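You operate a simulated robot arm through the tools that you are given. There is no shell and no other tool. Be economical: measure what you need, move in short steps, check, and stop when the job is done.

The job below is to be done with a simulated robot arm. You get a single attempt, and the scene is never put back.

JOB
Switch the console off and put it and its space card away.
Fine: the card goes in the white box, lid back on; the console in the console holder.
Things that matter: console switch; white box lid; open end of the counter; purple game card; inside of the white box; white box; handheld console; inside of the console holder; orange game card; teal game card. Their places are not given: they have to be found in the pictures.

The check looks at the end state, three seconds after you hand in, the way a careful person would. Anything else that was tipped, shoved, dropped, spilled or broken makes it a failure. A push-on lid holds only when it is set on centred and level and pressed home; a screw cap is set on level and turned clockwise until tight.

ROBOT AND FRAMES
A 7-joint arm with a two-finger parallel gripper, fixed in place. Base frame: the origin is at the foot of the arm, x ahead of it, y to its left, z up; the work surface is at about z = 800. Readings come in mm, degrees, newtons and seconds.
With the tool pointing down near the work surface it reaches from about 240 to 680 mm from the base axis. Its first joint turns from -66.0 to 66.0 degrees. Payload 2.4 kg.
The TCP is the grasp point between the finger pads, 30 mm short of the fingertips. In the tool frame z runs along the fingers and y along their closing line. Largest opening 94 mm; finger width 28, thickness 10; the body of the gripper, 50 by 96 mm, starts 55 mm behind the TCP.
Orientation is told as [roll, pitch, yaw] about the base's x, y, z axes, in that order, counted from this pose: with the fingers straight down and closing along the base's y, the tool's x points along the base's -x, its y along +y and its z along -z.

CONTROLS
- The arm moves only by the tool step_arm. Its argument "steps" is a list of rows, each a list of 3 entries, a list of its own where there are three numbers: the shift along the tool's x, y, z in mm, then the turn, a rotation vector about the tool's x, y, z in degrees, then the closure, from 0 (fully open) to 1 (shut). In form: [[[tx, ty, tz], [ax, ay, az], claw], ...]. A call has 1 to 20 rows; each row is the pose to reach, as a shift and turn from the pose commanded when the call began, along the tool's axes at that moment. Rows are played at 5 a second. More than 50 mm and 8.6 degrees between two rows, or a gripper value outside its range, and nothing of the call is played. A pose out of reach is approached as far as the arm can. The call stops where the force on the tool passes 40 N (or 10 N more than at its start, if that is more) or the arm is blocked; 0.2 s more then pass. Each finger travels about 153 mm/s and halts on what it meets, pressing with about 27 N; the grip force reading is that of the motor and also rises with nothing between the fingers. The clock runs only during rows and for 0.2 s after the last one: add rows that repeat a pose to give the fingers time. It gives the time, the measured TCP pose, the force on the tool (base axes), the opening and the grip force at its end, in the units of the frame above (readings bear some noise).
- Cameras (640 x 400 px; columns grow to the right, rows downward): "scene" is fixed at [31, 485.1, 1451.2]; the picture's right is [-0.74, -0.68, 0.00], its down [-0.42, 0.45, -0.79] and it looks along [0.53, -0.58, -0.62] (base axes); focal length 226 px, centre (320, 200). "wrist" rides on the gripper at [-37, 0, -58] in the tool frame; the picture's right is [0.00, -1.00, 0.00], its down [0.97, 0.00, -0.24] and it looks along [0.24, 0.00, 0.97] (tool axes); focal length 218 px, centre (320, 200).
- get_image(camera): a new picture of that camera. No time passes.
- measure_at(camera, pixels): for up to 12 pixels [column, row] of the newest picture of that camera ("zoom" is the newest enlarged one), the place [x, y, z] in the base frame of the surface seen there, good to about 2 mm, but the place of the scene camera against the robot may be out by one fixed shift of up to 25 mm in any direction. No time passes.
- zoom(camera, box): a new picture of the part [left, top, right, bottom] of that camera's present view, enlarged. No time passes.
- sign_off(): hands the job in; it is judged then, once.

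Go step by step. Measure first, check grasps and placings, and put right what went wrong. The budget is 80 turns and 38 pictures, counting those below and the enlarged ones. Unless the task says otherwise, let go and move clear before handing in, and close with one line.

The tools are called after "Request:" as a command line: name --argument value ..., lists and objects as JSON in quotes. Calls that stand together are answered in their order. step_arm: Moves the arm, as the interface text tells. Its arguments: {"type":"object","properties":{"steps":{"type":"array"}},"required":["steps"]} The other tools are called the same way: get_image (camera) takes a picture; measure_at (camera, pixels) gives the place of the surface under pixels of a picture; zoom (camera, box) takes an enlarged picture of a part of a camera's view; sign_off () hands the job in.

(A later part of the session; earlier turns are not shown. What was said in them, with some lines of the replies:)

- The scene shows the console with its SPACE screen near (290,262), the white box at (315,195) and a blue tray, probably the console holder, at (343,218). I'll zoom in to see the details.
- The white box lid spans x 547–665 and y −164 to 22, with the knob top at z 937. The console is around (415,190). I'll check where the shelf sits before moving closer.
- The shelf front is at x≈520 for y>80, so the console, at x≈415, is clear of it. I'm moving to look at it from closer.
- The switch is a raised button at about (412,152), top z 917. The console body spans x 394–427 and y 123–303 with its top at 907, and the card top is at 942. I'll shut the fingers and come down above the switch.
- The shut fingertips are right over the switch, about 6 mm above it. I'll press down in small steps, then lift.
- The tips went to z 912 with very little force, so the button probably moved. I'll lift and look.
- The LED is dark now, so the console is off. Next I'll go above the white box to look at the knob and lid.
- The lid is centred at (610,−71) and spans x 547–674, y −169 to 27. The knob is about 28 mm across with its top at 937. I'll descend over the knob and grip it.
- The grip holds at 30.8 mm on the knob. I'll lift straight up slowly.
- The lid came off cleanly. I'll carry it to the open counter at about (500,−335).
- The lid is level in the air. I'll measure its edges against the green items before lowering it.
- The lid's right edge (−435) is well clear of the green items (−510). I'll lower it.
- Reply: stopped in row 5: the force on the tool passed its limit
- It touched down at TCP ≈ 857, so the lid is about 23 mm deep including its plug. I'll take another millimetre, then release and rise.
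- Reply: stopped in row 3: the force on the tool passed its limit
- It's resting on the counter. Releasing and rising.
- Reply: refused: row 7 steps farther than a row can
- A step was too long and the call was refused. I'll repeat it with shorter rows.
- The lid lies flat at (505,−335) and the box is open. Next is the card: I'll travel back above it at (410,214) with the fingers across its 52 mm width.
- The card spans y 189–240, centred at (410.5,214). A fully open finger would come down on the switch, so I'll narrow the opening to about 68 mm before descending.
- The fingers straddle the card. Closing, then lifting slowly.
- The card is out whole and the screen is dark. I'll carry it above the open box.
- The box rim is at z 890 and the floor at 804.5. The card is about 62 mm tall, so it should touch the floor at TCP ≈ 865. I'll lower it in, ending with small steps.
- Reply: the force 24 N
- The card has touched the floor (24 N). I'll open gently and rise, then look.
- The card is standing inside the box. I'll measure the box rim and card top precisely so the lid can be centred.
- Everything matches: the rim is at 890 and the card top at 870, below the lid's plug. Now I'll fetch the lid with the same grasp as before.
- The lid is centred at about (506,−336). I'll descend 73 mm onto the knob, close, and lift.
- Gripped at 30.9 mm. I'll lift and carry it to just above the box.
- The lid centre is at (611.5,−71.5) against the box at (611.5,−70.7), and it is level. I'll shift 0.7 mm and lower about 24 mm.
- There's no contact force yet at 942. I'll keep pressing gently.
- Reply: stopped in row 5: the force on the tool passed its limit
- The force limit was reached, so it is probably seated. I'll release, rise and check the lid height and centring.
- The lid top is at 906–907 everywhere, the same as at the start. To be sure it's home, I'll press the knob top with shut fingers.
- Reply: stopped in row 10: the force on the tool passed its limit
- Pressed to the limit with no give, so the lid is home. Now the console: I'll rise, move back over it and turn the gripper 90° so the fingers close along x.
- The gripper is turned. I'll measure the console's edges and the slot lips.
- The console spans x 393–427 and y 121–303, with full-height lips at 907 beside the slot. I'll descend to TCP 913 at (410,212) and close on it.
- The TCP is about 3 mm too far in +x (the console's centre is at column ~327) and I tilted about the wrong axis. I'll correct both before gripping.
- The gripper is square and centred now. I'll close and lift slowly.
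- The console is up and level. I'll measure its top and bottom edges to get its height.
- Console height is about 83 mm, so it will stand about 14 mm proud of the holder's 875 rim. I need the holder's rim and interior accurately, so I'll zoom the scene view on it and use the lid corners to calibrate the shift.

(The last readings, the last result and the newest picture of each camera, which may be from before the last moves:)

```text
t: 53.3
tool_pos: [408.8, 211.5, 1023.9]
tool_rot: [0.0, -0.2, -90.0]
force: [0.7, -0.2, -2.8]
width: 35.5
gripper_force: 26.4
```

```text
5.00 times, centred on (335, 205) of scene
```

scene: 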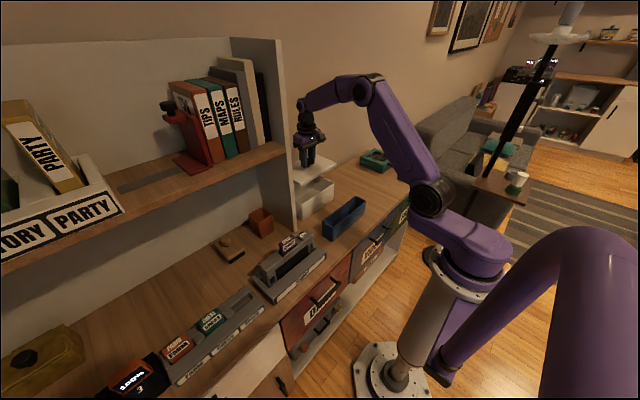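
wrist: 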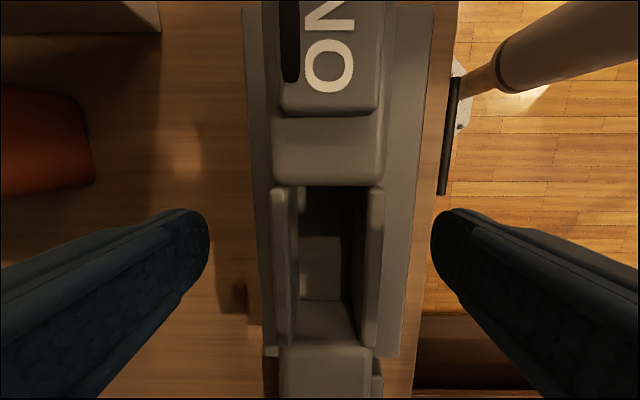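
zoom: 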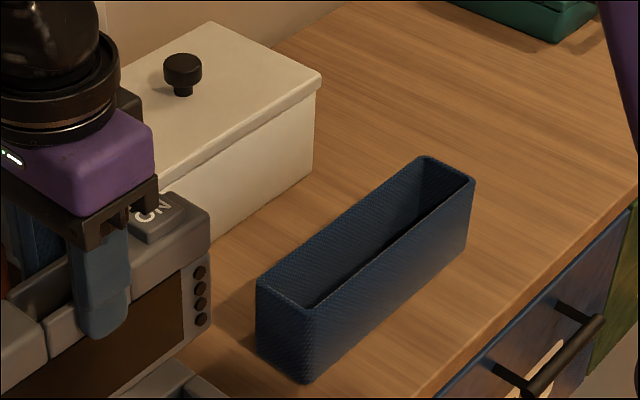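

Request:
measure_at --camera "zoom" --pixels '[[258, 283], [306, 311], [474, 181], [425, 158], [340, 221], [345, 225], [390, 245], [385, 250], [280, 298], [450, 170], [319, 77], [212, 24]]'

Request:
measure_at --camera "zoom" --pixels '[[280, 340], [425, 215], [185, 60], [440, 210], [415, 195], [350, 230], [316, 160], [260, 200], [283, 293], [446, 174], [312, 308], [420, 160]]'

```text
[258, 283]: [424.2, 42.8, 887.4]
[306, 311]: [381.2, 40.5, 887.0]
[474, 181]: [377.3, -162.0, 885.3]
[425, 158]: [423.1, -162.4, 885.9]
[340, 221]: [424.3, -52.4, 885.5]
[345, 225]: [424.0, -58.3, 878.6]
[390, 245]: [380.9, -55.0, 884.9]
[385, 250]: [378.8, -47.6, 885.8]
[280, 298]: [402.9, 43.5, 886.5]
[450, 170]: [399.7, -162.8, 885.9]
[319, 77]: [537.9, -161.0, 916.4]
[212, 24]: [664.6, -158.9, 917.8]
```

```text
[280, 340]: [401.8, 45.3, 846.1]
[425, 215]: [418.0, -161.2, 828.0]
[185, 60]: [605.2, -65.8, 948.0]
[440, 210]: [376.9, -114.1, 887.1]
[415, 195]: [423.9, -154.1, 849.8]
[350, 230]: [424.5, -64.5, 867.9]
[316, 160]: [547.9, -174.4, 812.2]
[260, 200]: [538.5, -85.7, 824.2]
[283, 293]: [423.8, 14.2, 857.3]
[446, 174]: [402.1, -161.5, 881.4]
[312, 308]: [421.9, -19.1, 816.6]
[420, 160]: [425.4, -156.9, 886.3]
```

After correcting the shift, the holder interior is about x 389–435 and y 29 to −171, centred at (412,−71). My grip is too deep for the rim and would mean a ~13 mm drop. I'll set the console straight back down in the dock and regrip it higher.

Request:
step_arm --steps '[[[0, 0, 40], [0, 0, 0], 1], [[0, 0, 75], [0, 0, 0], 1], [[0, 0, 95], [0, 0, 0], 1], [[0, 0, 103], [0, 0, 0], 1], [[0, 0, 107], [0, 0, 0], 1], [[0, 0, 109], [0, 0, 0], 1], [[0, 0, 110.5], [0, 0, 0], 1], [[0, 0, 110.5], [0, 0, 0], 1]]'

```text
t: 55.1
tool_pos: [410.4, 209.8, 914.5]
tool_rot: [0.0, -0.2, -90.0]
force: [-0.4, -0.2, -2.7]
width: 35.9
gripper_force: 27.3
```

It's still carrying the 2.7 N weight, so I'll go down a little more until it touches.

Request:
step_arm --steps '[[[0, 0, 1], [0, 0, 0], 1], [[0, 0, 2], [0, 0, 0], 1], [[0, 0, 3], [0, 0, 0], 1]]'

```text
t: 55.9
tool_pos: [409.7, 211.1, 911.7]
tool_rot: [0.0, -0.2, -90.0]
force: [-10.1, -4.4, 39.2]
width: 35.6
gripper_force: 27.0
```

It's seated in the dock. I'll open, rise so the tips are about 12 mm below the console top, and regrip.

Request:
step_arm --steps '[[[0, 0, -1.5], [0, 0, 0], 1], [[0, 0, -1.5], [0, 0, 0], 0.4], [[0, 0, -1.5], [0, 0, 0], 0.3], [[0, 0, -12.5], [0, 0, 0], 0.3], [[0, 0, -12.5], [0, 0, 0], 0.3]]'

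Request:
get_image --camera "wrist"

```text
t: 57.1
tool_pos: [409.6, 211.4, 924.1]
tool_rot: [-0.1, -0.1, -90.0]
force: [-0.6, 0.8, 0.2]
width: 65.9
gripper_force: 0.0
```

```text
8 pictures are left
```

wrist: 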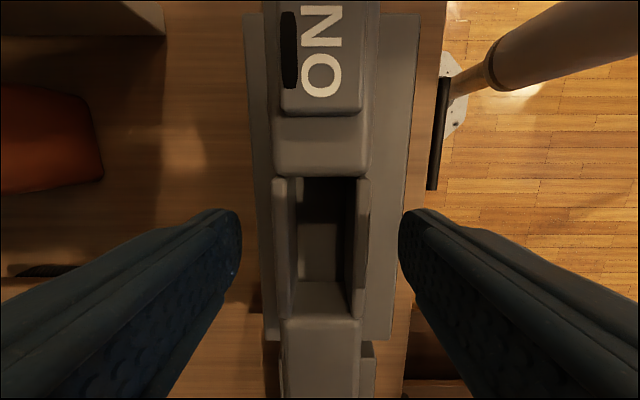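

The console sits straight in the dock. I'll check its top height and centre before regripping.

Request:
measure_at --camera "wrist" --pixels '[[285, 155], [360, 155], [320, 155], [281, 230], [362, 230], [320, 335], [290, 380], [355, 380]]'

```text
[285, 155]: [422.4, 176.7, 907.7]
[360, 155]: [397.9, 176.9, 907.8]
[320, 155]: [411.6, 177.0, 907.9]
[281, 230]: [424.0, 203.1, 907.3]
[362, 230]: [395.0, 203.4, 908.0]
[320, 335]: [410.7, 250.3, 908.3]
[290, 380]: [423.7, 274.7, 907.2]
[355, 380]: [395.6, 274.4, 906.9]
```

The top is at 907.5, so the overlap is 13.5 mm. I'll close, lift and carry it to above the holder.

Request:
step_arm --steps '[[[0, 0, 0], [0, 0, 0], 1], [[0, 0, 0], [0, 0, 0], 1], [[0, 0, 0], [0, 0, 0], 1], [[0, 0, -4], [0, 0, 0], 1], [[0, 0, -12], [0, 0, 0], 1], [[0, 0, -30], [0, 0, 0], 1], [[0, 0, -60], [0, 0, 0], 1], [[0, 0, -90], [0, 0, 0], 1], [[0, 0, -90], [0, 0, 0], 1]]'

```text
t: 59.1
tool_pos: [409.9, 212.7, 1015.0]
tool_rot: [0.0, -0.1, -89.9]
force: [0.4, 0.1, -4.5]
width: 35.8
gripper_force: 27.1
```

Holding firm. I'll traverse to above the holder at (412,−71.5).

Request:
step_arm --steps '[[[-20, 0, 0], [0, 0, 0], 1], [[-50, 0.5, 0], [0, 0, 0], 1], [[-85, 0.5, 0], [0, 0, 0], 1], [[-120, 1, 0], [0, 0, 0], 1], [[-155, 1, 0], [0, 0, 0], 1], [[-190, 1.5, 0], [0, 0, 0], 1], [[-225, 2, 0], [0, 0, 0], 1], [[-255, 2, 0], [0, 0, 0], 1], [[-275, 2.5, 0], [0, 0, 0], 1], [[-284, 2.5, 0], [0, 0, 0], 1], [[-284, 2.5, 10], [0, 0, 0], 1], [[-284, 2.5, 20], [0, 0, 0], 1], [[-284, 2.5, 20], [0, 0, 0], 1]]'

Request:
zoom --camera "scene" --box '[280, 140, 380, 250]'

```text
t: 61.9
tool_pos: [412.3, -72.3, 992.2]
tool_rot: [-0.1, 0.0, -90.1]
force: [0.2, -0.1, -3.5]
width: 35.8
gripper_force: 26.8
```

```text
3.64 times, centred on (330, 195) of scene
```

zoom: 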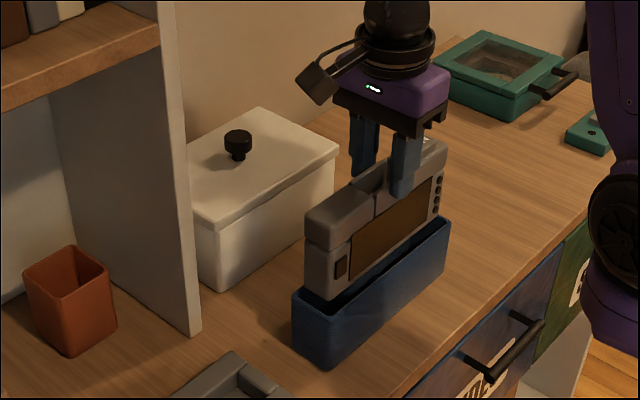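

The console is above the holder. I'll check their relative alignment in the same camera.

Request:
measure_at --camera "zoom" --pixels '[[318, 260], [340, 250], [345, 270], [305, 235], [324, 298], [400, 245], [440, 200], [292, 290], [328, 312], [310, 310], [449, 220], [438, 170]]'

```text
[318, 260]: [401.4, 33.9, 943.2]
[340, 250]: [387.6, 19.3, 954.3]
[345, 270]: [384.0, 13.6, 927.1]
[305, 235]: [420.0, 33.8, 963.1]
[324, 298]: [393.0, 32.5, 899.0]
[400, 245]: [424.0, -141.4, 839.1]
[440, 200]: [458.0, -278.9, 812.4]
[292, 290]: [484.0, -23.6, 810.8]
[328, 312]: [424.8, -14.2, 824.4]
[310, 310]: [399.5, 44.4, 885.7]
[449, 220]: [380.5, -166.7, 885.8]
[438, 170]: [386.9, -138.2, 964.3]
```

Clearances are about 5 mm in x and 7 and 13 mm in y, so I'll shift −3 mm in y and lower. I'll finish slowly near TCP 912.

Request:
step_arm --steps '[[[-3, 0, 8], [0, 0, 0], 1], [[-3, 0, 16], [0, 0, 0], 1], [[-3, 0, 26], [0, 0, 0], 1], [[-3, 0, 40], [0, 0, 0], 1], [[-3, 0, 55], [0, 0, 0], 1], [[-3, 0, 68], [0, 0, 0], 1], [[-3, 0, 75], [0, 0, 0], 1], [[-3, 0, 78], [0, 0, 0], 1], [[-3, 0, 78], [0, 0, 0], 1]]'

```text
t: 63.9
tool_pos: [414.8, -75.9, 916.4]
tool_rot: [0.3, -0.2, -90.0]
force: [-1.7, 0.0, 24.7]
width: 35.7
gripper_force: 27.1
```

There's contact at 916 with 25 N, slightly earlier than expected. I'll look to see whether it's the floor.

Request:
zoom --camera "scene" --box '[290, 160, 380, 250]'

```text
4.44 times, centred on (335, 205) of scene
```

zoom: 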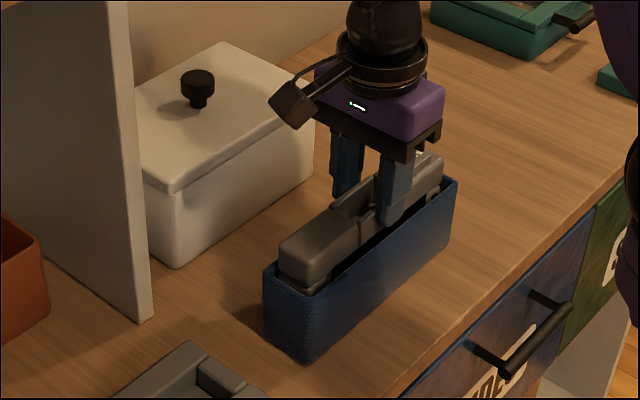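

Request:
measure_at --camera "zoom" --pixels '[[300, 245], [290, 262], [315, 255], [268, 268], [303, 293], [425, 170], [310, 282], [285, 245]]'

```text
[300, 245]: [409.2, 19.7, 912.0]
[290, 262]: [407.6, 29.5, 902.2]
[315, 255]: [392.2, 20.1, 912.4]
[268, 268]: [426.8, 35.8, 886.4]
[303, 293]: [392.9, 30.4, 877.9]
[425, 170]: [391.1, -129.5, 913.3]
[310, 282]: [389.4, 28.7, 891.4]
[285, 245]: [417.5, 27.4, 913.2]
```

Both ends of the top are level at about 902, with the bottom on the holder's floor. I'll open slowly and rise.

Request:
step_arm --steps '[[[0, 0, -1], [0, 0, 0], 0.6], [[0, 0, -1], [0, 0, 0], 0.5], [[0, 0, -1], [0, 0, 0], 0.35], [[0, 0, -1], [0, 0, 0], 0.3], [[0, 0, -30], [0, 0, 0], 0.3], [[0, 0, -70], [0, 0, 0], 0.3], [[0, 0, -110], [0, 0, 0], 0.1], [[30, 0, -140], [0, 0, 0], 0], [[70, 0, -150], [0, 0, 0], 0], [[70, 0, -150], [0, 0, 0], 0]]'

Request:
get_image --camera "wrist"

Request:
get_image --camera "scene"

```text
t: 66.1
tool_pos: [415.1, -5.1, 1066.7]
tool_rot: [0.1, -0.1, -90.1]
force: [0.1, 0.2, -1.0]
width: 93.8
gripper_force: 0.2
```

```text
5 pictures are left
```

wrist: 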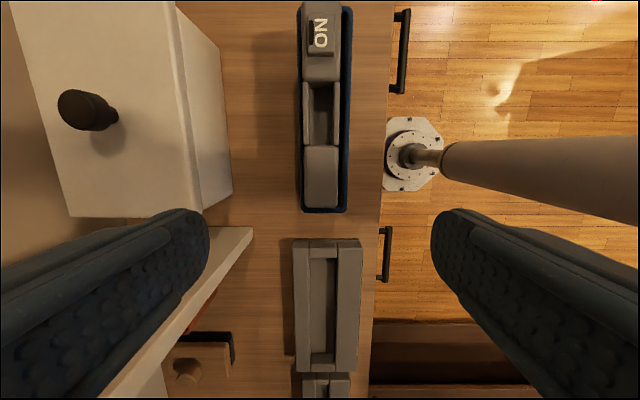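

```text
4 pictures are left
```

scene: 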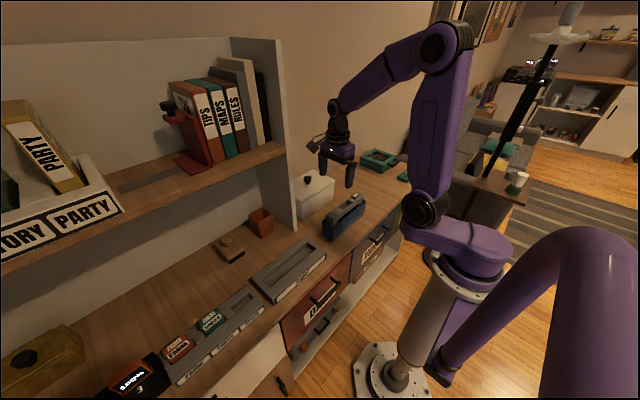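

Request:
measure_at --camera "wrist" --pixels '[[310, 190], [332, 190], [325, 70], [308, 160], [335, 160], [322, 45], [60, 210], [170, 205], [30, 30], [160, 30], [308, 110]]'

Request:
zoom --camera "scene" --box '[280, 160, 380, 250]'

```text
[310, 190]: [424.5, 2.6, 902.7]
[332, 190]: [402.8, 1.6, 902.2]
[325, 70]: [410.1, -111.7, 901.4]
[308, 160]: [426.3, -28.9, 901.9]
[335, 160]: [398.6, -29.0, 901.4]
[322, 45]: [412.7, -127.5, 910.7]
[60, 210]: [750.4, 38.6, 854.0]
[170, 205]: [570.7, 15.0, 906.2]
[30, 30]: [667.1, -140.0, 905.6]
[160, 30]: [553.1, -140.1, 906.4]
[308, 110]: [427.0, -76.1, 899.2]
```

```text
4.44 times, centred on (330, 205) of scene
```

zoom: 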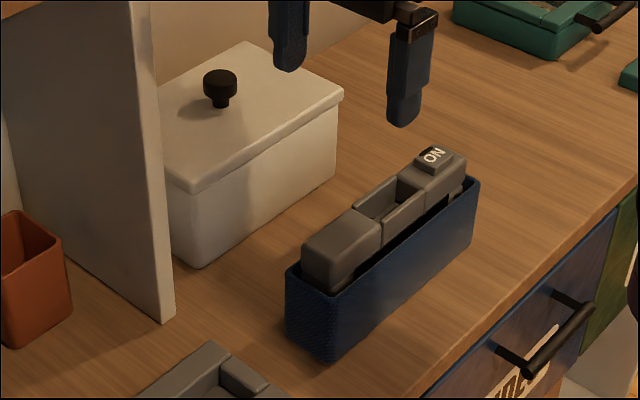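

The console stands level in the holder (top about 902 along its length) with its switch light dark. The box lid is level at 906, nothing else has moved, and the arm is clear. Handing in.

Request:
sign_off

```text
The job is handed in.
```

The console is off and standing in its holder, and its space card is in the white box with the lid pressed back on.
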